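You operate a simulated robot arm through the tools that you are given. There is no shell and no other tool. Be economical: measure what you need, move in short steps, check, and stop when the job is done.

You run a simulated two-armed robot. Do the job below in one go: nothing can be reset, and whatever is moved stays where it is left.

TASK
Take the orange wire brush and put it on the free middle of the wash bench. Push the stock drawer shut. Take the red brush and put it on top of the red weight. Take the pink squeegee and leave it on the deck under the near sill. Put the beige sanding pad on the padded stand's shelf. Take the brown dial gauge and put it on the trim bench's top. Take the cream polishing pad and put it on the trim bench's shelf. Any order will do. Set down upright: beige sanding pad, brown dial gauge, cream polishing pad.

Only the result counts: the job must be done as asked and must still hold three seconds after the hand-in. Knocking over, shifting, dropping, spilling or breaking anything else fails it.

THE ROBOT
Two 6-joint arms with fingered hands on one trunk, on a base that drives. Base frame: it is fixed to the floor where the robot stands at the start and does not move with it; the origin is under the middle of the robot, x ahead of it, y to its left, z up; the surface under the hand at the start is at about z = 850. Units: mm, rad, N and s.
The left shoulder is at the start at [89, 155, 965], the right one opposite. With the tool pointing down near the work surface each hand reaches from about 480 to 720 mm from the robot's upright axis, wherever it stands, measured 20 degrees to its own side. Places, roughly: beige sanding pad [3000, 11000, 750]; brown dial gauge [3000, 11000, 750]; cream polishing pad (8x5x8 cm) [3200, 11200, 300]; deck under the near sill (44x16 cm) [4640, 280, 380]; free middle of the wash bench [3000, -1200, 800]; orange wire brush (8x4x8 cm) [600, 0, 900]; padded stand's shelf [3100, 11300, 300]; pink squeegee (10x3x7 cm) [5100, -1300, 800]; red brush (5x4x10 cm) [3200, 400, 800]; red weight [500, 2000, 1000]; stock drawer [1400, -1100, 700]; trim bench [4300, 11300, 800]; trim bench's shelf [4300, 11300, 300]. Payload 4 kg a hand.
The TCP of each hand is the grasp point between the finger pads, 26 mm short of the fingertips. In the tool frame z runs along the fingers and y along their closing line. The gripper opens to 132 mm. The gripper's body begins 73 mm behind the TCP. The gripper is a hand of 3 fingers: y runs from the thumb to the fingers, the wrist lies at [0, 0, -224] in the tool frame, and closing takes about 1.5 s.
Orientation is that of the tool frame in the base frame, as [roll, pitch, yaw] about the fixed x, y, z axes, in that order (R = Rz(yaw) Ry(pitch) Rx(roll)). With the fingers straight down and closing along the base's y, the tool's x points along the base's -x, its y along +y and its z along -z.

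THE INTERFACE
- The arms move only by the tool step_arm. It takes "left_motion", "right_motion" or both (then of equal length, played together; a hand with none holds still); each is text: rows parted by semicolons, each of 6 numbers parted by spaces: the shift along the tool's x, y, z in units of 250 mm (1.0 is 250 mm), then the turn, a rotation vector about the tool's x, y, z in units of 180 degrees (1.0 is 180 degrees). In form: x y z rx ry rz; .... A call has 1 to 12 rows; each row is the pose to reach, as a shift and turn from the pose commanded when the call began, along the tool's axes at that moment. "left_gripper" and "right_gripper" are, for a hand that has rows, the opening in per cent of the stroke, from 0 (shut) to 100 (fully open), set as the call begins (left out, the last holds). A call with a number of a shift or a turn outside -1 to 1 is refused whole. Each row takes 0.2 s and may step no farther than 50 mm and 0.15 rad from the row before; otherwise, or with a gripper value out of range, the whole call is refused. Where a pose cannot be reached the arm comes as near as it can. A force on the tool above 40 N (or 10 N above the force at the start of the call, whichever is more), or a blocked arm, ends the call early, and 0.2 s more pass. Each finger travels about 153 mm/s and halts on what it meets, pressing with about 25 N; the grip force reading is that of the motor and also rises with nothing between the fingers. The clock runs only during rows and for 0.2 s after the last one: add rows that repeat a pose to give the fingers time. The reply holds the time, the measured pose of the TCP, the force on the tool along the base axes, the opening and the grip force, in the units named above and with some noise, with the torque about the TCP (base axes, N m) and any sound that the robot's microphone picked up.
- Cameras (640 x 400 px; columns grow to the right, rows downward): "scene" is now at [165.5, 17.3, 1297.4]; the picture's right is [0.19, -0.98, -0.00], its down [-0.47, -0.09, -0.88] and it looks along [0.87, 0.17, -0.47] (base axes); focal length 281 px, centre (320, 200). "left" rides on the left gripper at [-62, 3, -92] in its tool frame; the picture's right is [-0.05, -1.00, 0.00], its down [0.83, -0.04, -0.56] and it looks along [0.55, -0.03, 0.83] (tool axes); focal length 230 px, centre (320, 200). "right" rides on the right gripper at [62, 3, -92] in its tool frame; the picture's right is [-0.05, 1.00, 0.00], its down [-0.83, -0.04, -0.55] and it looks along [-0.55, -0.03, 0.83] (tool axes); focal length 230 px, centre (320, 200). There is no depth. A picture from a camera that has moved, and an enlarged one, comes with that camera's place and axes in the base frame and with its lens.
- snapshot(camera): a new picture of that camera. It takes no simulated time.
- slide_trunk(by): slides the trunk up (or, below 0, down) by that many mm; the arms and the scene camera ride with it, the base frame stays. It gives what a move gives, with no picture.
- steer(legs): drives the robot by 1 to 6 legs, each [ahead, turn to the left] in mm and rad, along the robot's own axes; the way and the turn of a leg run together, so that a leg with both is an arc; at most 1500 mm and 3.142 rad a leg. The arms and the cameras ride along, it lands a little off, and it stops where it bumps. It gives what a move gives.
- hand_shape(shape, hand): the hand has 3 fingers and takes this shape, open, in about a second: jaw (thumb against the fingers, like two jaws); tri (thumb and two fingers); tip (a fingertip pinch); poke (one finger out to press); point (the index stretched); flat (the hand flat); cup (the hand cupped); fist (a fist). The gripper value then closes the fingers along that shape, each until it touches; the sizes above hold for jaw. It gives what a move gives, with no picture.
- aim_head(pan, tilt): turns the head with the scene camera to pan (to the left, within 1.501 rad either way) and tilt (down, from -0.506 to 1.204), counted from straight ahead of the robot. It gives what a move gives.
- zoom(camera, box): a new picture of the part [left, top, right, bottom] of that camera's present view, enlarged. It takes no simulated time.
- sign_off(): hands the job in; it is judged then, once.

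Go step by step. Nothing tells you exact positions but the pictures and the camera data: compare them with the known pose of the tool, close in by small moves and look again before you grip or let go. The budget is 196 turns and 172 pictures, counting those below and the enlarged ones. Unless the task says otherwise, let go and move clear before handing in.

The tools are called after ">>>" as name(argument=value, ...) on one line, values as JSON. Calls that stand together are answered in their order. step_arm: Moves the arms, as the interface text tells. Its arguments: {"type":"object","properties":{"left_motion":{"type":"string"},"left_gripper":{"type":"number"},"right_motion":{"type":"string"},"right_gripper":{"type":"number"}},"required":[]} The other tools are called the same way: slide_trunk (by) slides the trunk up or down; hand_shape (shape, hand) gives the hand a shape; steer (legs) drives the base; aim_head (pan, tilt) turns the head that bears the scene camera; snapshot (camera) takes a picture; zoom (camera, box) takes an enlarged picture of a part of a camera's view; sign_off () hands the job in.

At the start:

```text
clock: 0.0
left_position: [564.6, 279.0, 1144.4]
left_tool_rot: [3.141, -0.001, 3.132]
left_wrist_force: [0.3, 0.9, -0.3]
left_torque: [0.01, -0.02, -0.01]
left_grip_width: 131.8
left_finger_force: 0.0
left_shape: jaw
right_position: [603.5, -181.8, 1106.4]
right_tool_rot: [-3.14, 0.0, 3.132]
right_wrist_force: [0.6, -0.8, 0.1]
right_torque: [0.01, 0.01, 0.01]
right_grip_width: 131.7
right_finger_force: 0.0
right_shape: jaw
trunk travel left (down, up): [-500.0, 340.0]
robot x, y, heading: [3.1, -0.9, -0.001]
head pan, tilt: [0.188, 0.473]
```

scene: 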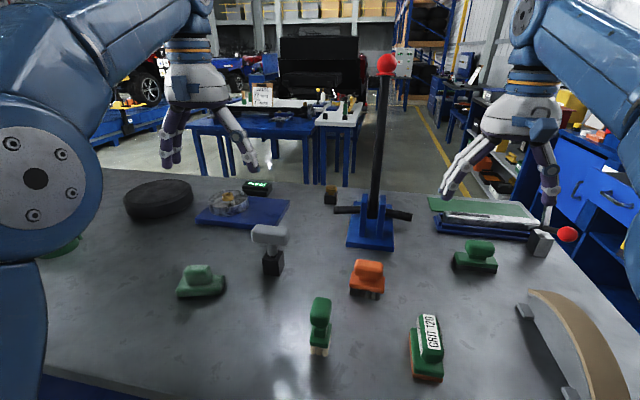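
right: 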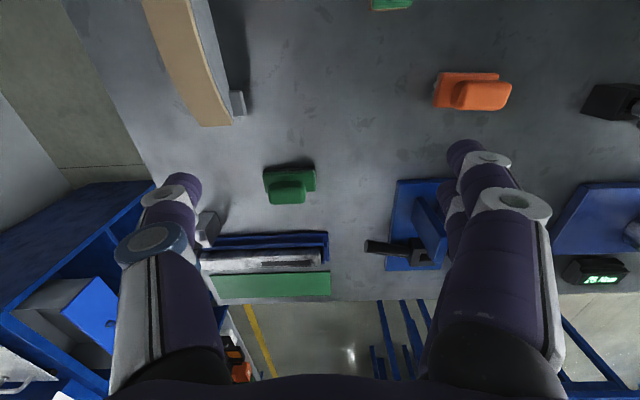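
left: 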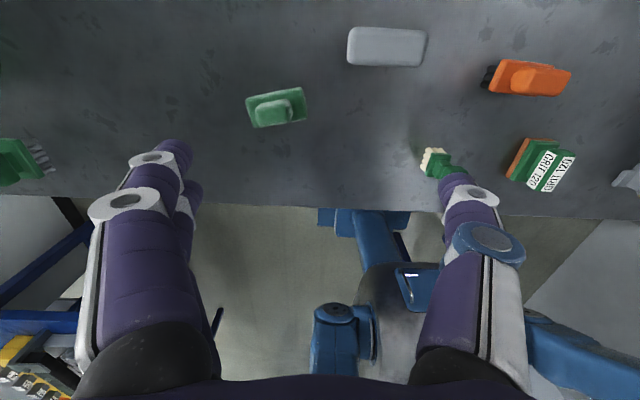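

The orange brush appears to be near [608, 5, 880], in front of the lever block. I'll look closer before picking it up with the right hand.

>>> zoom(camera="scene", box=[290, 220, 450, 320])

>>> zoom(camera="right", box=[400, 40, 560, 140])

```text
4.00 times, centred on (370, 270) of scene
camera zoom: at [165.5, 17.3, 1297.4], right [0.19, -0.98, 0.0], down [-0.47, -0.09, -0.88], along [0.87, 0.17, -0.47], focal length 1123 px, centre (120, -80)
```

zoom: 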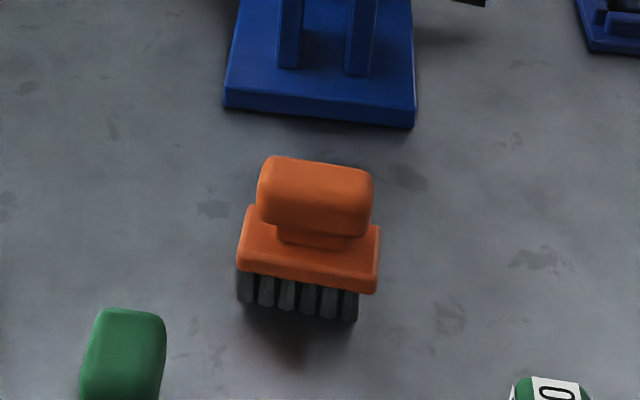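

```text
4.00 times, centred on (480, 90) of right
camera zoom: at [541.4, -178.4, 1197.0], right [0.06, 1.0, 0.0], down [0.83, -0.05, 0.55], along [0.55, -0.03, -0.83], focal length 920 px, centre (-320, 640)
```

zoom: 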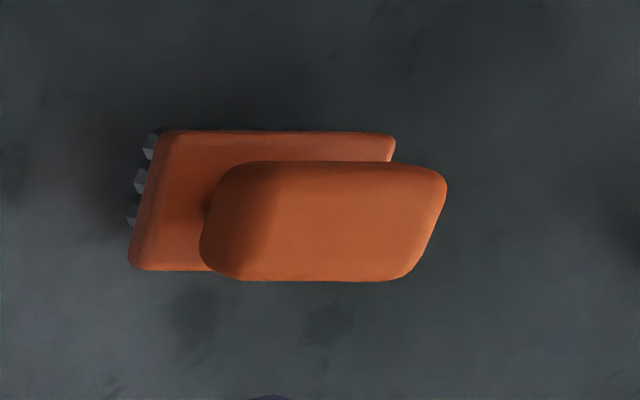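

The brush's handle lies along y at about [604, 5, 912]. I'll turn the right hand a quarter turn so it closes along x, and move it above the brush.

>>> step_arm(right_motion="0 .068 .035 0 0 .0454; 0 .136 .07 0 0 .0909; 0 .204 .105 0 0 .1364; 0 .272 .14 0 0 .1818; 0 .34 .175 0 0 .2273; 0 .408 .21 0 0 .2727; 0 .476 .245 0 0 .3182; 0 .544 .28 0 0 .3636; 0 .612 .315 0 0 .4091; 0 .68 .35 0 0 .4545; 0 .748 .385 0 0 .5; 0 .748 .385 0 0 .5", right_gripper=80)

>>> snapshot(camera="right")

>>> snapshot(camera="scene")

```text
clock: 2.8
left_position: [522.0, 278.0, 1168.8]
left_tool_rot: [3.14, 0.039, 3.131]
left_wrist_force: [-1.0, 0.0, 0.8]
left_torque: [0.04, -0.08, -0.03]
left_grip_width: 131.6
left_finger_force: 0.0
left_shape: jaw
right_position: [583.0, -29.5, 1058.0]
right_tool_rot: [3.097, -0.084, 1.496]
right_wrist_force: [-0.4, -0.3, 0.0]
right_torque: [0.03, -0.05, 0.01]
right_grip_width: 105.7
right_finger_force: 0.0
right_shape: jaw
trunk travel left (down, up): [-500.0, 340.0]
robot x, y, heading: [1.3, 2.1, 0.005]
head pan, tilt: [0.188, 0.473]
stopped in row 12 (right hand): the arm was blocked; the commanded pose is now the measured one
```

```text
166 pictures are left
camera right: at [585.3, 23.1, 1154.7], right [0.99, -0.13, 0.04], down [-0.13, -0.87, 0.48], along [-0.03, -0.48, -0.88], focal length 230 px, centre (320, 200)
```

right: 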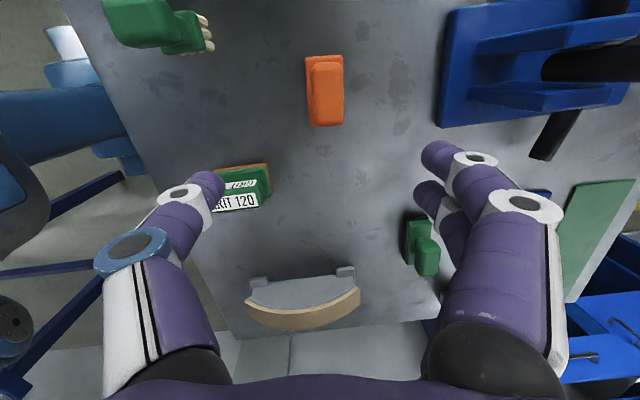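

```text
165 pictures are left
camera scene: at [160.8, 16.6, 1298.1], right [0.19, -0.98, 0.0], down [-0.46, -0.08, -0.88], along [0.87, 0.17, -0.47], focal length 281 px, centre (320, 200)
```

scene: 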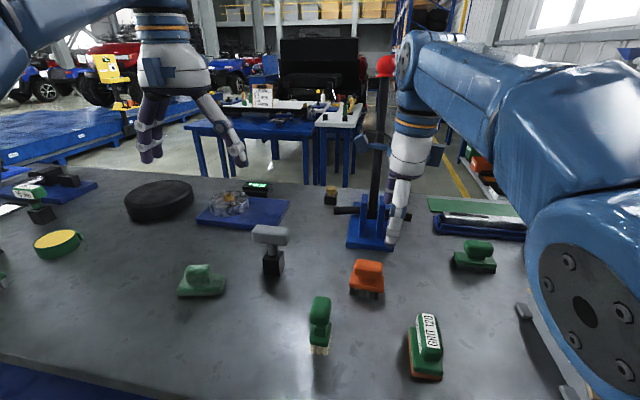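

The arm reported blocked partway while reaching across the centre. I'll bring the hand back to its own side, straighten it, and then turn the base instead.

>>> step_arm(right_motion="-.06 0 0 .002 -.003 0; -.12 0 0 .004 -.006 0; -.18 0 0 .006 -.01 0; -.24 0 0 .008 -.014 0; -.3 0 0 .01 -.018 0; -.36 0 0 .012 -.022 0; -.42 0 0 .0143 -.0267 0; -.48 0 0 .0143 -.0267 0; -.54 0 0 .0143 -.0267 0; -.6 0 0 .0143 -.0267 0; -.6 0 0 .0143 -.0267 0")

>>> snapshot(camera="scene")

```text
clock: 5.2
left_position: [526.3, 278.2, 1166.2]
left_tool_rot: [3.141, 0.034, 3.131]
left_wrist_force: [0.0, 0.6, -0.7]
left_torque: [0.0, -0.01, 0.0]
left_grip_width: 131.8
left_finger_force: 0.1
left_shape: jaw
right_position: [575.3, -174.5, 1042.2]
right_tool_rot: [-3.137, 0.013, 1.503]
right_wrist_force: [0.3, -0.4, -0.4]
right_torque: [0.01, -0.01, -0.01]
right_grip_width: 105.6
right_finger_force: 0.0
right_shape: jaw
trunk travel left (down, up): [-500.0, 340.0]
robot x, y, heading: [3.4, -3.6, -0.003]
head pan, tilt: [0.188, 0.473]
```

```text
164 pictures are left
camera scene: at [165.6, 17.6, 1297.3], right [0.19, -0.98, 0.0], down [-0.47, -0.09, -0.88], along [0.87, 0.17, -0.47], focal length 281 px, centre (320, 200)
```

scene: 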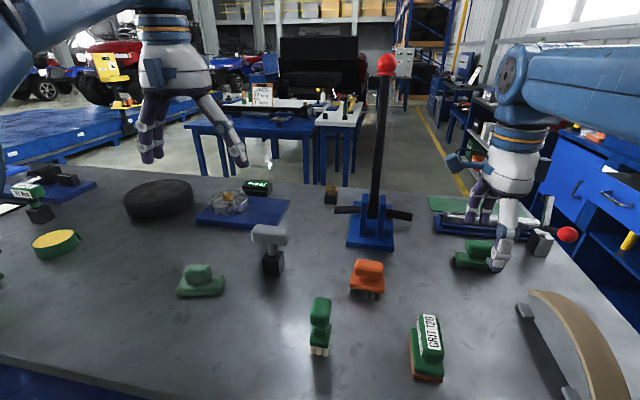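

I'll turn the base left by 0.3 rad, which should carry the right hand over the brush.

>>> steer(legs=[[0, 0.3]])

>>> snapshot(camera="right")

>>> snapshot(camera="scene")

```text
clock: 6.6
left_position: [420.0, 423.3, 1165.1]
left_tool_rot: [3.14, 0.036, -2.849]
left_wrist_force: [0.4, 0.1, 0.9]
left_torque: [-0.03, 0.02, 0.02]
left_grip_width: 132.0
left_finger_force: 0.1
left_shape: jaw
right_position: [600.1, 5.4, 1041.6]
right_tool_rot: [-3.136, 0.012, 1.804]
right_wrist_force: [-1.7, 0.3, -0.5]
right_torque: [-0.02, 0.01, 0.0]
right_grip_width: 105.8
right_finger_force: 0.1
right_shape: jaw
trunk travel left (down, up): [-500.0, 340.0]
robot x, y, heading: [1.0, -0.4, 0.302]
head pan, tilt: [0.188, 0.473]
```

```text
163 pictures are left
camera right: at [588.5, 66.4, 1132.5], right [0.98, 0.18, 0.0], down [0.15, -0.81, 0.57], along [0.1, -0.56, -0.82], focal length 230 px, centre (320, 200)
```

right: 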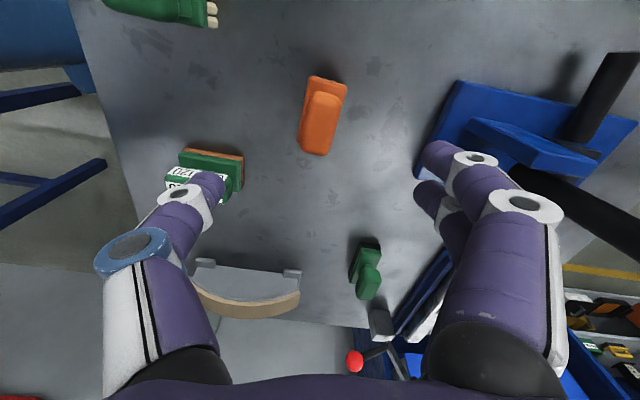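

```text
162 pictures are left
camera scene: at [153.4, 64.2, 1297.3], right [0.47, -0.88, 0.0], down [-0.42, -0.22, -0.88], along [0.78, 0.42, -0.47], focal length 281 px, centre (320, 200)
```

scene: 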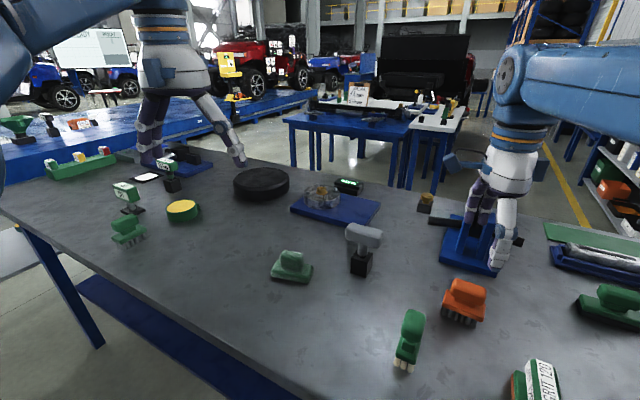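

The brush axis is almost exactly along y, centred near [600, 4]. I'll align the hand and lower to just above it.

>>> step_arm(right_motion="0 0 .08 0 0 .033; 0 0 .16 0 0 .066; 0 0 .24 0 0 .0987; 0 0 .32 0 0 .0987; 0 0 .34 0 0 .0987")

>>> snapshot(camera="right")

```text
clock: 7.8
left_position: [401.8, 417.4, 1177.2]
left_tool_rot: [3.14, 0.052, -2.851]
left_wrist_force: [0.3, -0.8, 0.5]
left_torque: [0.01, -0.03, -0.04]
left_grip_width: 131.9
left_finger_force: 0.0
left_shape: jaw
right_position: [584.2, -0.7, 967.4]
right_tool_rot: [3.125, 0.007, 1.494]
right_wrist_force: [0.0, 0.2, 0.5]
right_torque: [-0.05, -0.03, 0.0]
right_grip_width: 105.7
right_finger_force: 0.1
right_shape: jaw
trunk travel left (down, up): [-500.0, 340.0]
robot x, y, heading: [4.7, 2.6, 0.3]
head pan, tilt: [0.188, 0.473]
```

```text
161 pictures are left
camera right: at [590.2, 59.7, 1058.1], right [0.99, -0.13, 0.02], down [-0.12, -0.82, 0.56], along [-0.06, -0.56, -0.83], focal length 230 px, centre (320, 200)
```

right: 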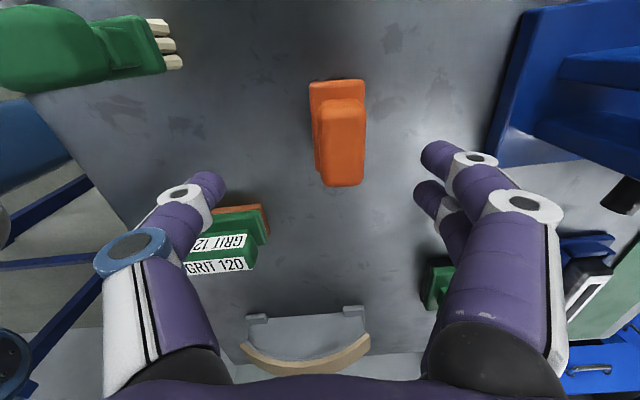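

The hand came up 16 mm short in x. I'll correct that and lower to grasp height.

>>> step_arm(right_motion=".015 .03 .05 .005 .002 0; .029 .064 .1 .005 .002 0; .029 .064 .19 .005 .002 0; .029 .064 .268 .005 .002 0; .029 .064 .268 .005 .002 0")

>>> snapshot(camera="right")

>>> snapshot(camera="scene")

```text
clock: 9.0
left_position: [400.4, 416.5, 1176.8]
left_tool_rot: [3.139, 0.052, -2.85]
left_wrist_force: [0.1, -0.2, 1.1]
left_torque: [0.03, 0.03, 0.05]
left_grip_width: 131.8
left_finger_force: 0.0
left_shape: jaw
right_position: [602.1, 4.3, 900.6]
right_tool_rot: [3.141, 0.001, 1.495]
right_wrist_force: [0.1, 0.4, 0.3]
right_torque: [-0.03, 0.01, 0.02]
right_grip_width: 105.8
right_finger_force: 0.0
right_shape: jaw
trunk travel left (down, up): [-500.0, 340.0]
robot x, y, heading: [0.1, -2.3, 0.303]
head pan, tilt: [0.188, 0.473]
```

```text
160 pictures are left
camera right: at [609.4, 64.1, 991.6], right [0.99, -0.13, 0.0], down [-0.11, -0.82, 0.56], along [-0.07, -0.55, -0.83], focal length 230 px, centre (320, 200)
```

right: 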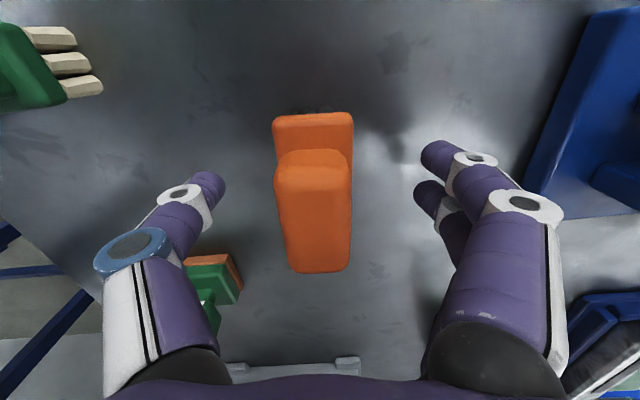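

```text
159 pictures are left
camera scene: at [153.3, 63.6, 1297.4], right [0.47, -0.88, 0.0], down [-0.42, -0.22, -0.88], along [0.78, 0.42, -0.47], focal length 281 px, centre (320, 200)
```

scene: 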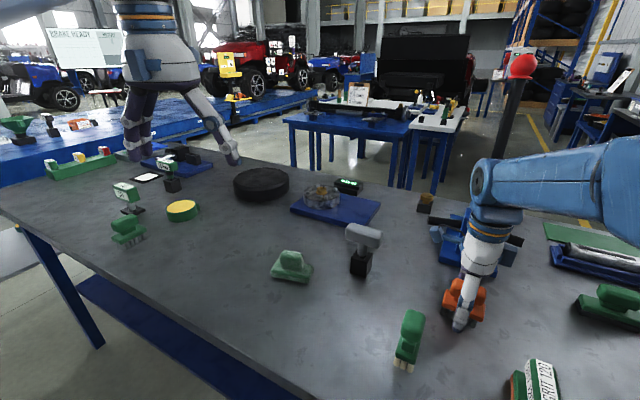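

The brush sits between the fingers, so I'll close on it.

>>> step_arm(right_motion="0 0 0 0 0 0; 0 0 0 0 0 0; 0 0 0 0 0 0; 0 0 0 0 0 0; 0 0 0 0 0 0; 0 0 0 0 0 0; 0 0 0 0 0 0; 0 0 0 0 0 0", right_gripper=0)

```text
clock: 10.8
left_position: [400.6, 416.9, 1175.3]
left_tool_rot: [3.14, 0.052, -2.85]
left_wrist_force: [-1.5, -0.8, 0.5]
left_torque: [0.0, -0.01, -0.02]
left_grip_width: 132.0
left_finger_force: 0.1
left_shape: jaw
right_position: [601.9, 4.4, 900.7]
right_tool_rot: [3.141, -0.001, 1.495]
right_wrist_force: [-0.5, 0.2, 0.2]
right_torque: [0.02, 0.0, 0.01]
right_grip_width: 34.1
right_finger_force: 25.1
right_shape: jaw
trunk travel left (down, up): [-500.0, 340.0]
robot x, y, heading: [1.1, -3.4, 0.303]
head pan, tilt: [0.188, 0.473]
```

It's gripped at 34 mm. Now I'll lift it.

>>> step_arm(right_motion="0 0 -.08 0 0 0; 0 0 -.16 0 0 0; 0 0 -.26 0 0 0; 0 0 -.36 0 0 0; 0 0 -.46 0 0 0; 0 0 -.56 0 0 0; 0 0 -.6 0 0 0")

>>> snapshot(camera="right")

>>> aim_head(pan=-1.4, tilt=0.35)

>>> snapshot(camera="scene")

```text
clock: 12.4
left_position: [401.8, 417.2, 1176.6]
left_tool_rot: [3.14, 0.052, -2.849]
left_wrist_force: [0.1, -0.1, -0.7]
left_torque: [0.03, 0.01, 0.02]
left_grip_width: 131.8
left_finger_force: 0.1
left_shape: jaw
right_position: [602.7, 5.1, 1051.0]
right_tool_rot: [3.141, 0.0, 1.493]
right_wrist_force: [0.9, 0.2, -1.2]
right_torque: [-0.01, 0.0, -0.03]
right_grip_width: 34.4
right_finger_force: 24.7
right_shape: jaw
trunk travel left (down, up): [-500.0, 340.0]
robot x, y, heading: [-0.4, 3.3, 0.3]
head pan, tilt: [0.188, 0.473]
```

```text
158 pictures are left
camera right: at [610.2, 64.5, 1142.3], right [0.99, -0.13, 0.0], down [-0.11, -0.82, 0.56], along [-0.07, -0.55, -0.83], focal length 230 px, centre (320, 200)
```

right: 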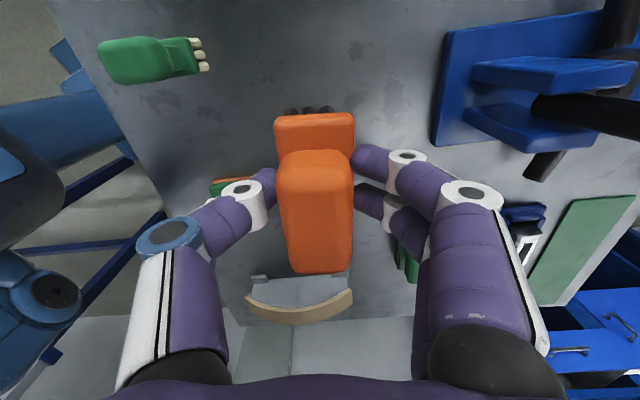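

```text
clock: 14.1
left_position: [402.1, 416.6, 1176.3]
left_tool_rot: [3.139, 0.053, -2.85]
left_wrist_force: [-0.3, 0.5, 0.2]
left_torque: [-0.03, 0.02, -0.02]
left_grip_width: 132.1
left_finger_force: 0.0
left_shape: jaw
right_position: [602.9, 4.4, 1051.1]
right_tool_rot: [3.141, 0.002, 1.493]
right_wrist_force: [1.1, 0.6, -0.9]
right_torque: [-0.02, 0.0, 0.0]
right_grip_width: 33.9
right_finger_force: 24.6
right_shape: jaw
trunk travel left (down, up): [-500.0, 340.0]
robot x, y, heading: [-0.2, -4.3, 0.3]
head pan, tilt: [-1.4, 0.351]
```

```text
157 pictures are left
camera scene: at [115.9, -62.2, 1310.1], right [-0.89, -0.46, 0.02], down [-0.17, 0.3, -0.94], along [0.42, -0.84, -0.35], focal length 281 px, centre (320, 200)
```

scene: 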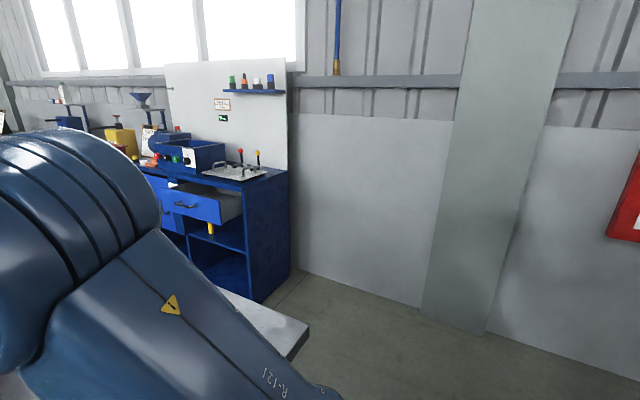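

I'm surveying the surroundings for a driving route. The cabinet with the open drawer is to the right, behind the end of the bench.

>>> aim_head(pan=-0.75, tilt=0.3)

>>> snapshot(camera="scene")

>>> aim_head(pan=1.3, tilt=0.3)

>>> snapshot(camera="scene")

```text
clock: 15.1
left_position: [401.5, 417.1, 1176.4]
left_tool_rot: [3.139, 0.054, -2.849]
left_wrist_force: [-0.3, -0.5, -0.7]
left_torque: [0.03, -0.01, -0.01]
left_grip_width: 131.7
left_finger_force: 0.0
left_shape: jaw
right_position: [604.0, 5.2, 1051.0]
right_tool_rot: [-3.141, 0.0, 1.494]
right_wrist_force: [0.4, -0.4, -0.5]
right_torque: [-0.04, 0.0, -0.02]
right_grip_width: 33.9
right_finger_force: 25.1
right_shape: jaw
trunk travel left (down, up): [-500.0, 340.0]
robot x, y, heading: [0.8, -0.4, 0.3]
head pan, tilt: [-0.75, 0.3]
```

```text
156 pictures are left
camera scene: at [157.6, -19.9, 1313.8], right [-0.43, -0.9, 0.01], down [-0.28, 0.12, -0.95], along [0.86, -0.42, -0.31], focal length 281 px, centre (320, 200)
```

scene: 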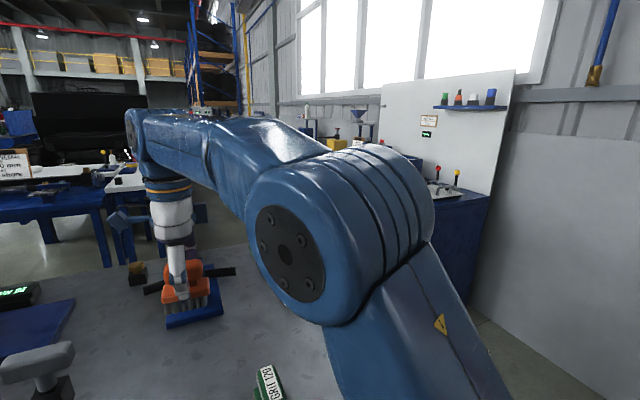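

```text
clock: 17.1
left_position: [401.1, 418.0, 1176.5]
left_tool_rot: [3.14, 0.052, -2.851]
left_wrist_force: [0.3, 0.3, -0.4]
left_torque: [-0.03, -0.06, -0.02]
left_grip_width: 131.8
left_finger_force: 0.0
left_shape: jaw
right_position: [604.2, 4.6, 1050.5]
right_tool_rot: [-3.141, -0.001, 1.495]
right_wrist_force: [0.2, 0.9, -1.3]
right_torque: [0.04, 0.0, 0.0]
right_grip_width: 34.1
right_finger_force: 25.1
right_shape: jaw
trunk travel left (down, up): [-500.0, 340.0]
robot x, y, heading: [-2.2, -4.0, 0.3]
head pan, tilt: [1.3, 0.3]
```

```text
155 pictures are left
camera scene: at [70.5, 113.9, 1314.7], right [1.0, 0.03, -0.02], down [-0.01, -0.3, -0.95], along [-0.04, 0.95, -0.3], focal length 281 px, centre (320, 200)
```

scene: 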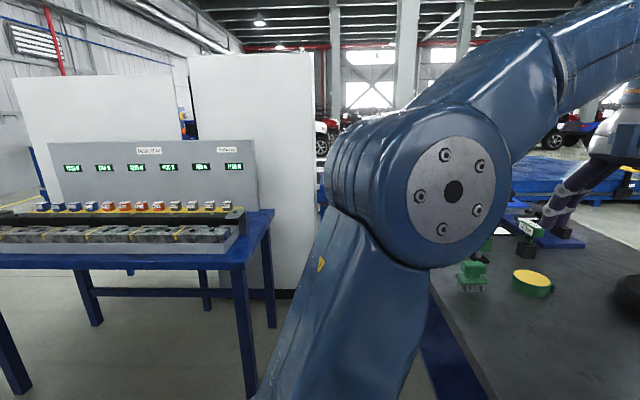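

The right end of the bench is at about y=-440 and the wall is near y=-1730, so there's a corridor past that end. I'll raise the trunk and back off a little, then turn right towards it.

>>> slide_trunk(by=150)

>>> steer(legs=[[-150, 0], [0, -1.87]])

>>> aim_head(pan=0, tilt=1.2)

>>> snapshot(camera="scene")

>>> aim_head(pan=0.6, tilt=0.4)

>>> snapshot(camera="scene")

```text
clock: 18.8
left_position: [403.0, 417.1, 1325.6]
left_tool_rot: [3.139, 0.052, -2.85]
left_wrist_force: [-0.5, 0.5, 0.0]
left_torque: [0.01, 0.0, -0.03]
left_grip_width: 132.0
left_finger_force: 0.0
left_shape: jaw
right_position: [602.8, 3.4, 1199.8]
right_tool_rot: [3.141, -0.001, 1.495]
right_wrist_force: [0.9, -0.1, -0.5]
right_torque: [0.0, 0.0, 0.05]
right_grip_width: 34.0
right_finger_force: 24.2
right_shape: jaw
trunk travel left (down, up): [-650.0, 190.0]
robot x, y, heading: [0.8, -2.9, 0.304]
head pan, tilt: [1.3, 0.3]
```

```text
clock: 22.0
left_position: [372.7, 162.0, 1339.9]
left_tool_rot: [-3.14, 0.074, 2.981]
left_wrist_force: [0.4, -1.1, -0.7]
left_torque: [-0.02, 0.02, 0.01]
left_grip_width: 132.0
left_finger_force: 0.1
left_shape: jaw
right_position: [374.0, -298.7, 1218.5]
right_tool_rot: [3.11, -0.01, 1.042]
right_wrist_force: [0.4, 0.2, -0.9]
right_torque: [0.0, -0.02, 0.01]
right_grip_width: 33.5
right_finger_force: 25.0
right_shape: jaw
trunk travel left (down, up): [-650.0, 190.0]
robot x, y, heading: [-130.2, -47.1, -0.106]
head pan, tilt: [1.3, 0.3]
stopped in leg 2: the robot was blocked; the commanded pose is now the measured one
```

```text
clock: 23.5
left_position: [369.0, 161.0, 1341.1]
left_tool_rot: [-3.139, 0.077, 2.98]
left_wrist_force: [-0.6, -0.4, -0.2]
left_torque: [0.02, 0.02, 0.0]
left_grip_width: 132.1
left_finger_force: 0.0
left_shape: jaw
right_position: [372.3, -298.3, 1220.8]
right_tool_rot: [3.107, -0.012, 1.04]
right_wrist_force: [-0.6, 0.4, -1.3]
right_torque: [-0.01, 0.04, 0.01]
right_grip_width: 33.6
right_finger_force: 24.8
right_shape: jaw
trunk travel left (down, up): [-650.0, 190.0]
robot x, y, heading: [-129.6, -47.7, -0.108]
head pan, tilt: [0.0, 1.201]
```

```text
154 pictures are left
camera scene: at [0.0, -57.6, 1392.0], right [-0.11, -0.99, 0.0], down [-0.93, 0.1, -0.34], along [0.34, -0.04, -0.94], focal length 281 px, centre (320, 200)
```

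scene: 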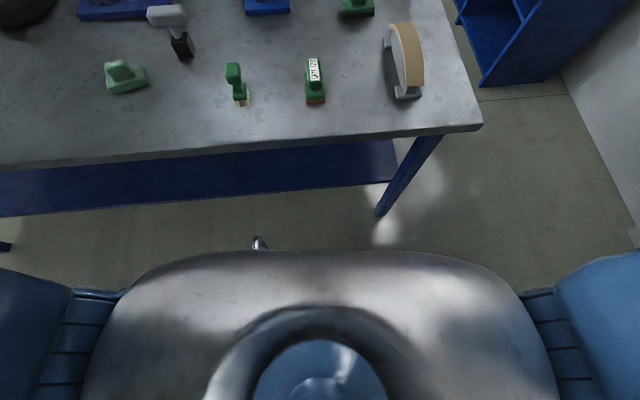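

```text
clock: 24.6
left_position: [370.1, 161.1, 1341.9]
left_tool_rot: [-3.139, 0.076, 2.98]
left_wrist_force: [-0.3, 0.4, 0.5]
left_torque: [-0.04, 0.02, 0.0]
left_grip_width: 131.9
left_finger_force: 0.0
left_shape: jaw
right_position: [372.2, -298.7, 1220.2]
right_tool_rot: [3.108, -0.012, 1.039]
right_wrist_force: [-0.6, -0.1, -1.4]
right_torque: [0.01, 0.01, 0.01]
right_grip_width: 33.5
right_finger_force: 24.8
right_shape: jaw
trunk travel left (down, up): [-650.0, 190.0]
robot x, y, heading: [-135.9, -41.4, -0.111]
head pan, tilt: [0.6, 0.4]
```

```text
153 pictures are left
camera scene: at [27.4, -8.5, 1454.3], right [0.47, -0.88, -0.01], down [-0.36, -0.18, -0.91], along [0.8, 0.44, -0.4], focal length 281 px, centre (320, 200)
```

scene: 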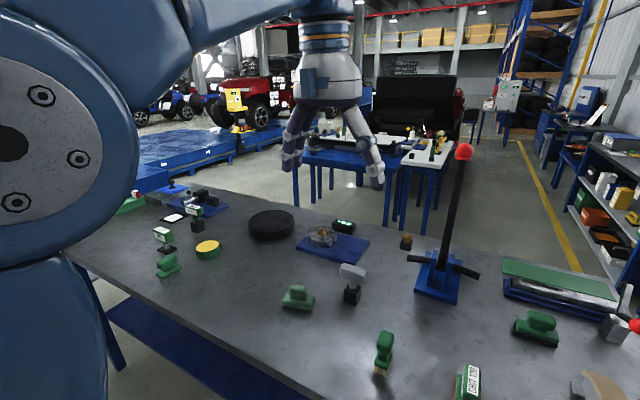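

The turn was blocked early, possibly by the right elbow touching something. I'll look to the right.

>>> aim_head(pan=-1.0, tilt=0.6)

>>> snapshot(camera="scene")

>>> aim_head(pan=-1.5, tilt=0.5)

>>> snapshot(camera="scene")

>>> snapshot(camera="right")

```text
clock: 26.3
left_position: [369.7, 161.4, 1342.1]
left_tool_rot: [-3.139, 0.077, 2.981]
left_wrist_force: [-0.4, -0.9, -0.2]
left_torque: [0.0, 0.01, -0.02]
left_grip_width: 132.0
left_finger_force: 0.0
left_shape: jaw
right_position: [371.4, -298.7, 1220.3]
right_tool_rot: [3.108, -0.012, 1.039]
right_wrist_force: [-0.2, -0.5, -1.9]
right_torque: [0.03, -0.02, 0.02]
right_grip_width: 33.5
right_finger_force: 24.7
right_shape: jaw
trunk travel left (down, up): [-650.0, 190.0]
robot x, y, heading: [-132.1, -44.0, -0.106]
head pan, tilt: [-1.0, 0.6]
```

```text
152 pictures are left
camera scene: at [-15.2, -131.3, 1436.7], right [-0.89, -0.45, 0.02], down [-0.27, 0.51, -0.82], along [0.36, -0.74, -0.57], focal length 281 px, centre (320, 200)
```

scene: 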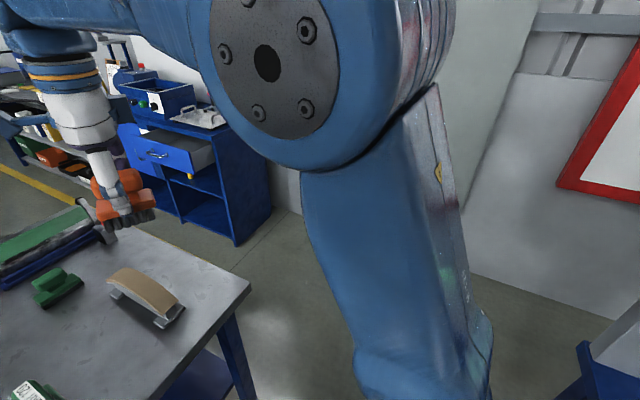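

```text
clock: 27.2
left_position: [370.6, 160.1, 1340.5]
left_tool_rot: [-3.139, 0.076, 2.98]
left_wrist_force: [-0.5, 0.1, -0.7]
left_torque: [0.02, 0.01, 0.02]
left_grip_width: 132.3
left_finger_force: 0.1
left_shape: jaw
right_position: [370.6, -299.6, 1219.5]
right_tool_rot: [3.108, -0.012, 1.041]
right_wrist_force: [0.7, -0.6, -1.2]
right_torque: [0.03, -0.01, -0.03]
right_grip_width: 33.3
right_finger_force: 25.4
right_shape: jaw
trunk travel left (down, up): [-650.0, 190.0]
robot x, y, heading: [-133.7, -44.4, -0.11]
head pan, tilt: [-1.499, 0.499]
```

```text
151 pictures are left
camera scene: at [-57.7, -143.2, 1446.6], right [-1.0, 0.04, 0.02], down [0.0, 0.48, -0.88], along [-0.04, -0.88, -0.48], focal length 281 px, centre (320, 200)
```

scene: 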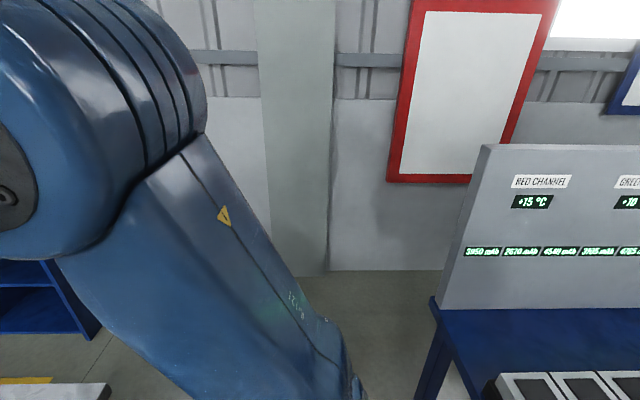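

```text
150 pictures are left
camera right: at [401.8, -248.2, 1311.7], right [0.83, -0.55, 0.03], down [-0.48, -0.69, 0.54], along [-0.28, -0.47, -0.84], focal length 230 px, centre (320, 200)
```

right: 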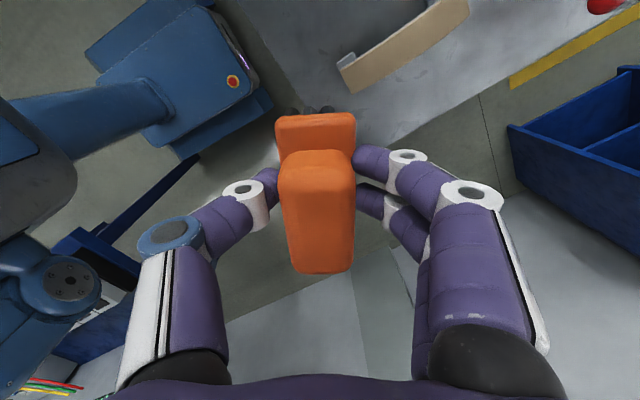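

There's a console table close behind on the right, and my rear probably met it. I'll move forward again to the middle of the aisle and turn there.

>>> steer(legs=[[150, 0]])

>>> steer(legs=[[0, -0.7]])

>>> snapshot(camera="scene")

```text
clock: 28.6
left_position: [510.7, 145.8, 1349.6]
left_tool_rot: [-3.141, 0.099, 2.98]
left_wrist_force: [-1.0, 0.1, 0.6]
left_torque: [-0.02, -0.01, -0.03]
left_grip_width: 132.0
left_finger_force: 0.0
left_shape: jaw
right_position: [517.9, -316.6, 1220.9]
right_tool_rot: [3.106, -0.012, 1.04]
right_wrist_force: [-0.6, 0.9, -0.6]
right_torque: [0.0, -0.04, -0.02]
right_grip_width: 33.6
right_finger_force: 25.0
right_shape: jaw
trunk travel left (down, up): [-650.0, 190.0]
robot x, y, heading: [10.8, -61.1, -0.109]
head pan, tilt: [-1.499, 0.499]
```

```text
clock: 31.0
left_position: [528.4, -221.6, 1343.9]
left_tool_rot: [-3.138, 0.056, 2.284]
left_wrist_force: [-0.4, 0.0, 0.3]
left_torque: [0.01, 0.02, 0.0]
left_grip_width: 132.0
left_finger_force: 0.1
left_shape: jaw
right_position: [228.2, -568.9, 1225.6]
right_tool_rot: [3.101, -0.016, 0.345]
right_wrist_force: [-0.5, 0.0, -1.1]
right_torque: [-0.03, -0.05, -0.02]
right_grip_width: 33.2
right_finger_force: 25.1
right_shape: jaw
trunk travel left (down, up): [-650.0, 190.0]
robot x, y, heading: [19.6, -56.2, -0.807]
head pan, tilt: [-1.499, 0.499]
```

```text
149 pictures are left
camera scene: at [12.8, -180.8, 1446.6], right [-0.74, 0.67, 0.02], down [0.31, 0.37, -0.88], along [-0.59, -0.65, -0.48], focal length 281 px, centre (320, 200)
```

scene: 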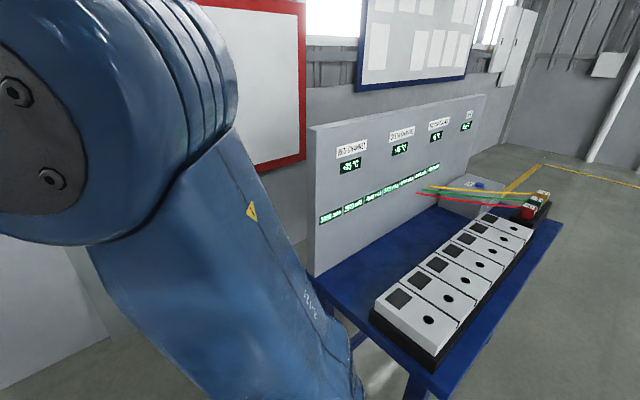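

The turn is working. I'll finish facing right, drive into the corridor and turn to face along +x.

>>> steer(legs=[[0, -0.763], [800, 0], [0, 1.4]])

>>> aim_head(pan=0.0, tilt=0.5)

>>> snapshot(camera="scene")

```text
clock: 41.2
left_position: [520.8, -676.6, 1340.2]
left_tool_rot: [-3.138, 0.018, 2.928]
left_wrist_force: [0.0, 0.0, 0.2]
left_torque: [0.02, 0.02, -0.01]
left_grip_width: 132.2
left_finger_force: 0.1
left_shape: jaw
right_position: [480.4, -1135.3, 1221.1]
right_tool_rot: [3.113, -0.013, 0.99]
right_wrist_force: [0.2, -0.5, -0.6]
right_torque: [0.03, 0.01, 0.01]
right_grip_width: 33.1
right_finger_force: 24.9
right_shape: jaw
trunk travel left (down, up): [-650.0, 190.0]
robot x, y, heading: [17.2, -866.0, -0.155]
head pan, tilt: [-1.499, 0.499]
```

```text
clock: 42.8
left_position: [514.6, -676.2, 1319.7]
left_tool_rot: [-3.132, -0.045, 2.931]
left_wrist_force: [0.4, 0.7, -0.8]
left_torque: [0.02, -0.05, 0.0]
left_grip_width: 132.1
left_finger_force: 0.0
left_shape: jaw
right_position: [466.9, -1132.8, 1200.9]
right_tool_rot: [-3.115, 0.015, 0.989]
right_wrist_force: [0.0, 0.3, -1.4]
right_torque: [0.03, -0.02, 0.03]
right_grip_width: 33.2
right_finger_force: 25.1
right_shape: jaw
trunk travel left (down, up): [-650.0, 190.0]
robot x, y, heading: [17.5, -867.7, -0.157]
head pan, tilt: [0.0, 0.499]
```

```text
148 pictures are left
camera scene: at [187.8, -892.0, 1445.0], right [-0.16, -0.99, 0.0], down [-0.49, 0.08, -0.87], along [0.86, -0.14, -0.5], focal length 281 px, centre (320, 200)
```

scene: 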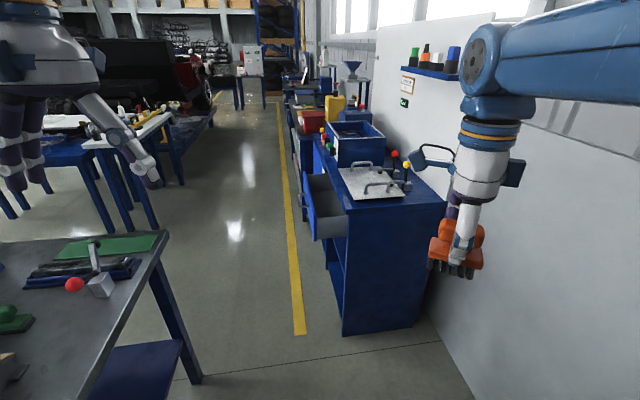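

The drawer front sticks out to about y=-1035 and the bench's far leg is near y=-420. I'll line up in the middle of that gap, at y≈-755, and drive through in stages.

>>> steer(legs=[[0, 0.357], [540, 0], [0, -0.2]])

>>> aim_head(pan=-0.1, tilt=0.7)

>>> snapshot(camera="scene")

```text
clock: 47.3
left_position: [893.8, -417.6, 1350.0]
left_tool_rot: [-3.138, 0.041, -2.989]
left_wrist_force: [-0.3, 0.1, 0.9]
left_torque: [0.01, -0.04, 0.03]
left_grip_width: 132.1
left_finger_force: 0.0
left_shape: jaw
right_position: [1033.7, -856.1, 1232.4]
right_tool_rot: [3.122, -0.003, 1.351]
right_wrist_force: [-0.8, -0.1, -0.3]
right_torque: [-0.01, -0.08, -0.01]
right_grip_width: 33.3
right_finger_force: 24.8
right_shape: jaw
trunk travel left (down, up): [-650.0, 190.0]
robot x, y, heading: [526.2, -772.6, 0.245]
head pan, tilt: [0.0, 0.499]
stopped in leg 3: the robot was blocked; the commanded pose is now the measured one
```

```text
clock: 48.1
left_position: [935.0, -408.1, 1333.7]
left_tool_rot: [-3.134, 0.007, -2.99]
left_wrist_force: [0.1, 1.2, -0.4]
left_torque: [-0.02, 0.07, 0.03]
left_grip_width: 132.1
left_finger_force: 0.0
left_shape: jaw
right_position: [1071.5, -846.6, 1214.0]
right_tool_rot: [-3.129, 0.011, 1.351]
right_wrist_force: [0.3, 0.2, -1.9]
right_torque: [-0.01, 0.04, -0.03]
right_grip_width: 33.2
right_finger_force: 25.0
right_shape: jaw
trunk travel left (down, up): [-650.0, 190.0]
robot x, y, heading: [527.6, -774.5, 0.25]
head pan, tilt: [-0.099, 0.7]
```

```text
147 pictures are left
camera scene: at [702.6, -740.4, 1425.0], right [0.15, -0.99, 0.0], down [-0.66, -0.1, -0.74], along [0.74, 0.11, -0.67], focal length 281 px, centre (320, 200)
```

scene: 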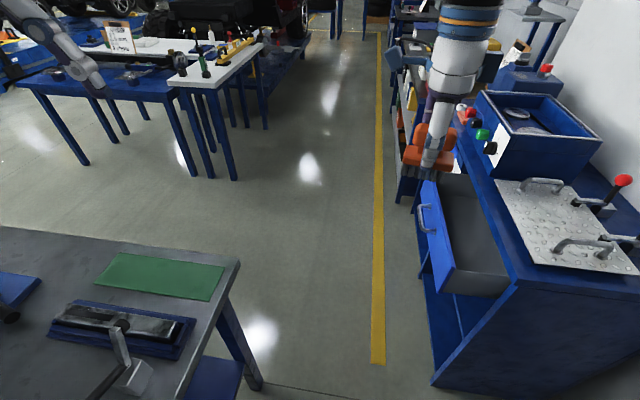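

The turn was blocked again. I'll look down at both sides to see what it's touching.

>>> aim_head(pan=1.3, tilt=1.1)

>>> snapshot(camera="scene")

>>> aim_head(pan=-1.3, tilt=1.1)

>>> snapshot(camera="scene")

>>> snapshot(camera="left")

>>> snapshot(camera="right")

```text
clock: 49.6
left_position: [913.3, -413.5, 1340.7]
left_tool_rot: [-3.135, 0.021, -2.989]
left_wrist_force: [0.0, 0.1, -0.5]
left_torque: [0.02, 0.0, -0.01]
left_grip_width: 132.3
left_finger_force: 0.0
left_shape: jaw
right_position: [1049.8, -851.6, 1226.0]
right_tool_rot: [3.136, 0.003, 1.353]
right_wrist_force: [0.9, 1.4, -0.8]
right_torque: [0.03, -0.02, -0.02]
right_grip_width: 33.2
right_finger_force: 25.5
right_shape: jaw
trunk travel left (down, up): [-650.0, 190.0]
robot x, y, heading: [528.1, -774.7, 0.248]
head pan, tilt: [1.3, 1.1]
```

```text
146 pictures are left
camera scene: at [601.3, -693.9, 1398.9], right [1.0, -0.02, -0.02], down [-0.03, -0.89, -0.45], along [0.0, 0.45, -0.89], focal length 281 px, centre (320, 200)
```

scene: 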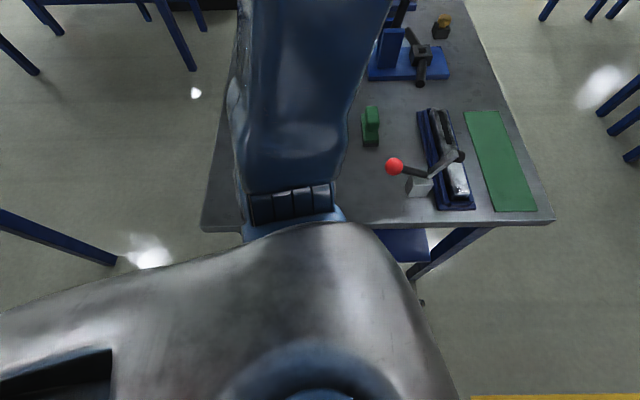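

```text
clock: 51.9
left_position: [914.9, -411.6, 1339.9]
left_tool_rot: [-3.133, 0.02, -2.99]
left_wrist_force: [-0.3, -0.3, 0.6]
left_torque: [0.02, -0.03, -0.01]
left_grip_width: 132.0
left_finger_force: 0.1
left_shape: jaw
right_position: [1053.4, -851.1, 1224.3]
right_tool_rot: [3.14, 0.0, 1.353]
right_wrist_force: [-0.4, -0.6, -1.5]
right_torque: [-0.01, 0.05, 0.0]
right_grip_width: 33.4
right_finger_force: 24.6
right_shape: jaw
trunk travel left (down, up): [-650.0, 190.0]
robot x, y, heading: [526.0, -774.2, 0.247]
head pan, tilt: [-1.3, 1.1]
```

```text
145 pictures are left
camera scene: at [662.9, -777.0, 1398.6], right [-0.32, -0.95, 0.01], down [-0.85, 0.28, -0.45], along [0.42, -0.15, -0.89], focal length 281 px, centre (320, 200)
```

scene: 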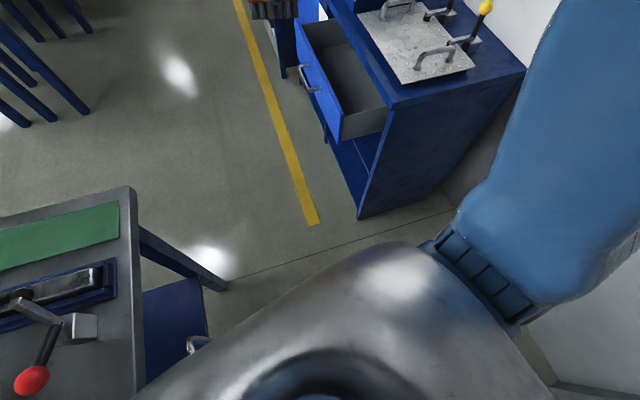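

```text
144 pictures are left
camera left: at [973.0, -400.4, 1435.1], right [0.2, -0.98, 0.01], down [-0.83, -0.17, 0.54], along [-0.53, -0.12, -0.84], focal length 230 px, centre (320, 200)
```

left: 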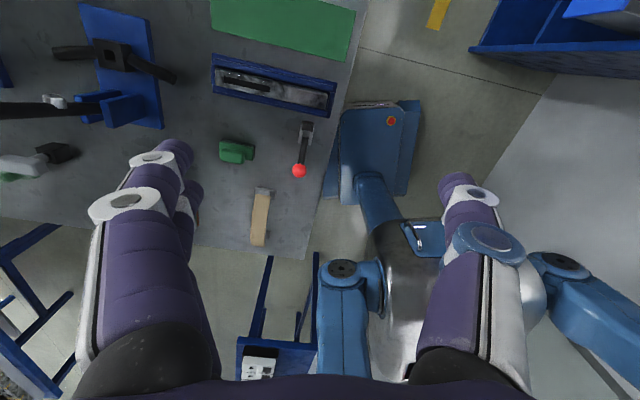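

```text
143 pictures are left
camera right: at [1068.3, -793.1, 1315.1], right [0.96, -0.27, 0.0], down [-0.22, -0.8, 0.56], along [-0.15, -0.54, -0.83], focal length 230 px, centre (320, 200)
```

right: 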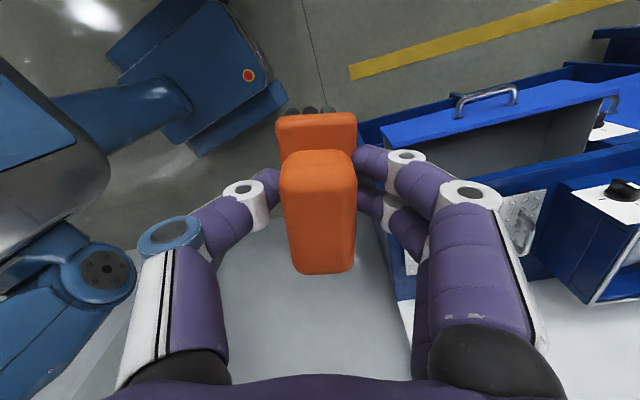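

The front-left corner is touching the bench's lower shelf edge. I'll back off along the way I came and then turn right.

>>> steer(legs=[[-150, 0]])

>>> steer(legs=[[0, -0.25]])

>>> snapshot(camera="left")

```text
clock: 53.3
left_position: [773.6, -448.6, 1339.5]
left_tool_rot: [-3.136, 0.02, -2.991]
left_wrist_force: [0.1, 0.1, 0.4]
left_torque: [-0.03, 0.04, 0.0]
left_grip_width: 132.1
left_finger_force: 0.1
left_shape: jaw
right_position: [910.8, -887.1, 1221.6]
right_tool_rot: [-3.14, 0.005, 1.349]
right_wrist_force: [0.5, -0.6, -1.2]
right_torque: [0.0, 0.06, 0.03]
right_grip_width: 33.2
right_finger_force: 25.3
right_shape: jaw
trunk travel left (down, up): [-650.0, 190.0]
robot x, y, heading: [381.6, -809.8, 0.247]
head pan, tilt: [-1.3, 1.1]
```

```text
clock: 54.6
left_position: [839.3, -554.1, 1339.9]
left_tool_rot: [-3.131, -0.015, 3.043]
left_wrist_force: [-0.1, 0.1, 0.0]
left_torque: [0.04, -0.01, -0.01]
left_grip_width: 132.1
left_finger_force: 0.1
left_shape: jaw
right_position: [862.3, -1015.1, 1218.3]
right_tool_rot: [-3.11, 0.017, 1.102]
right_wrist_force: [-0.1, 0.2, -0.8]
right_torque: [-0.01, 0.01, 0.01]
right_grip_width: 33.4
right_finger_force: 24.6
right_shape: jaw
trunk travel left (down, up): [-650.0, 190.0]
robot x, y, heading: [382.3, -808.8, -0.005]
head pan, tilt: [-1.3, 1.1]
```

```text
142 pictures are left
camera left: at [901.3, -557.8, 1431.4], right [-0.05, -1.0, 0.01], down [-0.82, 0.04, 0.57], along [-0.57, 0.02, -0.82], focal length 230 px, centre (320, 200)
```

left: 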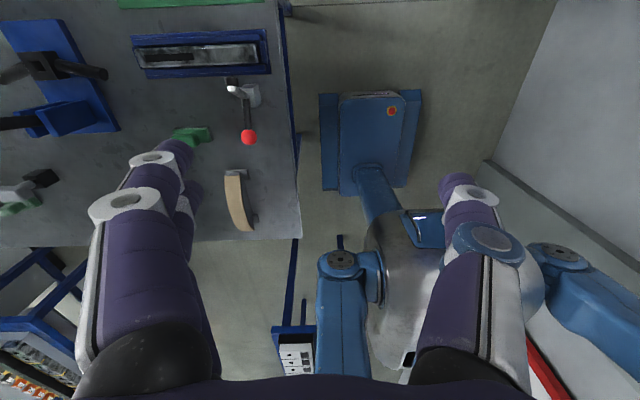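

The chassis is about 500 wide and sits low, so driving straight along y≈-809 clears both the bench and the cabinet. I'll drive past the bench, then angle left.

>>> steer(legs=[[1000, 0]])

>>> steer(legs=[[0, 0.8], [300, 0]])

>>> aim_head(pan=0.0, tilt=0.5)

>>> snapshot(camera="scene")

```text
clock: 59.8
left_position: [1843.2, -555.3, 1318.8]
left_tool_rot: [-3.126, -0.078, 3.046]
left_wrist_force: [-0.3, 1.0, 0.7]
left_torque: [-0.02, -0.01, -0.02]
left_grip_width: 131.9
left_finger_force: 0.1
left_shape: jaw
right_position: [1860.3, -1014.9, 1197.4]
right_tool_rot: [-3.052, 0.044, 1.106]
right_wrist_force: [0.0, -0.2, -0.6]
right_torque: [0.02, -0.01, -0.02]
right_grip_width: 33.0
right_finger_force: 24.8
right_shape: jaw
trunk travel left (down, up): [-650.0, 190.0]
robot x, y, heading: [1391.2, -811.8, 0.0]
head pan, tilt: [-1.3, 1.1]
```

```text
clock: 62.2
left_position: [1582.6, -304.3, 1305.9]
left_tool_rot: [-3.133, -0.191, -2.528]
left_wrist_force: [-0.3, -1.4, -8.2]
left_torque: [-0.02, 0.16, -0.04]
left_grip_width: 132.1
left_finger_force: 0.0
left_shape: jaw
right_position: [1847.6, -683.6, 1181.8]
right_tool_rot: [-2.964, 0.04, 1.811]
right_wrist_force: [-1.6, -1.9, -8.2]
right_torque: [0.09, 0.0, -0.03]
right_grip_width: 33.3
right_finger_force: 24.1
right_shape: jaw
trunk travel left (down, up): [-650.0, 190.0]
robot x, y, heading: [1392.3, -800.5, 0.565]
head pan, tilt: [-1.3, 1.1]
stopped in leg 1: the robot was blocked; the commanded pose is now the measured one
```

```text
clock: 63.7
left_position: [1581.4, -306.9, 1304.5]
left_tool_rot: [-3.134, -0.197, -2.529]
left_wrist_force: [0.3, -0.2, 0.0]
left_torque: [0.01, -0.01, -0.01]
left_grip_width: 131.9
left_finger_force: 0.0
left_shape: jaw
right_position: [1846.3, -685.8, 1178.1]
right_tool_rot: [-2.963, 0.05, 1.811]
right_wrist_force: [0.1, -0.1, -0.1]
right_torque: [0.01, 0.04, -0.02]
right_grip_width: 32.8
right_finger_force: 24.7
right_shape: jaw
trunk travel left (down, up): [-650.0, 190.0]
robot x, y, heading: [1391.1, -798.9, 0.564]
head pan, tilt: [0.0, 0.499]
```

```text
141 pictures are left
camera scene: at [1532.0, -710.1, 1444.9], right [0.54, -0.84, 0.0], down [-0.42, -0.27, -0.87], along [0.73, 0.47, -0.5], focal length 281 px, centre (320, 200)
```

scene: 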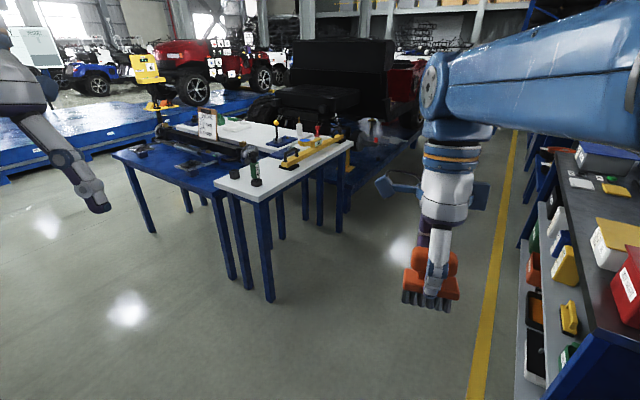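

The rear brushed the cabinet while turning left. I'll drive out into the open floor and come back to face the drawer with the left hand towards it.

>>> steer(legs=[[380, 0], [0, 1.2], [130, 0], [0, 2.15]])

>>> aim_head(pan=0.2, tilt=0.6)

>>> snapshot(camera="scene")

```text
clock: 75.7
left_position: [1589.1, -997.1, 1318.0]
left_tool_rot: [-3.134, -0.14, 0.815]
left_wrist_force: [-0.4, -0.8, 0.3]
left_torque: [-0.01, 0.01, 0.01]
left_grip_width: 132.1
left_finger_force: 0.0
left_shape: jaw
right_position: [1253.4, -678.2, 1192.5]
right_tool_rot: [-2.983, 0.042, -1.127]
right_wrist_force: [-0.2, -0.8, -1.6]
right_torque: [0.02, -0.01, -0.03]
right_grip_width: 32.8
right_finger_force: 25.2
right_shape: jaw
trunk travel left (down, up): [-650.0, 190.0]
robot x, y, heading: [1676.0, -462.9, -2.364]
head pan, tilt: [0.0, 0.499]
```

```text
clock: 76.4
left_position: [1596.2, -994.2, 1298.1]
left_tool_rot: [-3.133, -0.209, 0.812]
left_wrist_force: [-0.7, -0.1, -0.3]
left_torque: [0.03, 0.02, 0.02]
left_grip_width: 131.9
left_finger_force: 0.0
left_shape: jaw
right_position: [1265.7, -669.7, 1171.9]
right_tool_rot: [-2.926, 0.065, -1.125]
right_wrist_force: [-0.2, 0.0, -1.7]
right_torque: [0.01, -0.01, 0.0]
right_grip_width: 32.8
right_finger_force: 25.3
right_shape: jaw
trunk travel left (down, up): [-650.0, 190.0]
robot x, y, heading: [1671.5, -456.6, -2.376]
head pan, tilt: [0.201, 0.6]
```

```text
140 pictures are left
camera scene: at [1566.5, -586.7, 1435.8], right [-0.83, 0.57, 0.0], down [0.33, 0.48, -0.81], along [-0.46, -0.67, -0.58], focal length 281 px, centre (320, 200)
```

scene: 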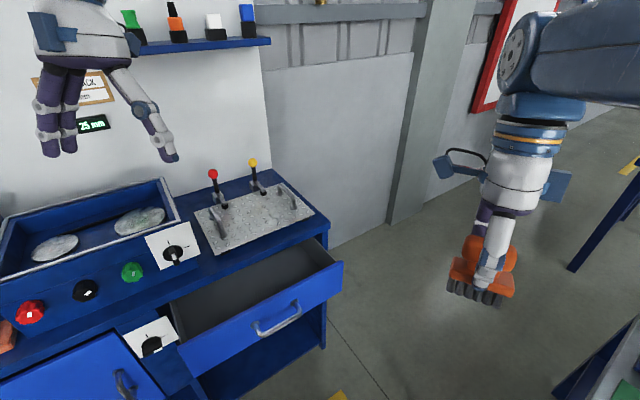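

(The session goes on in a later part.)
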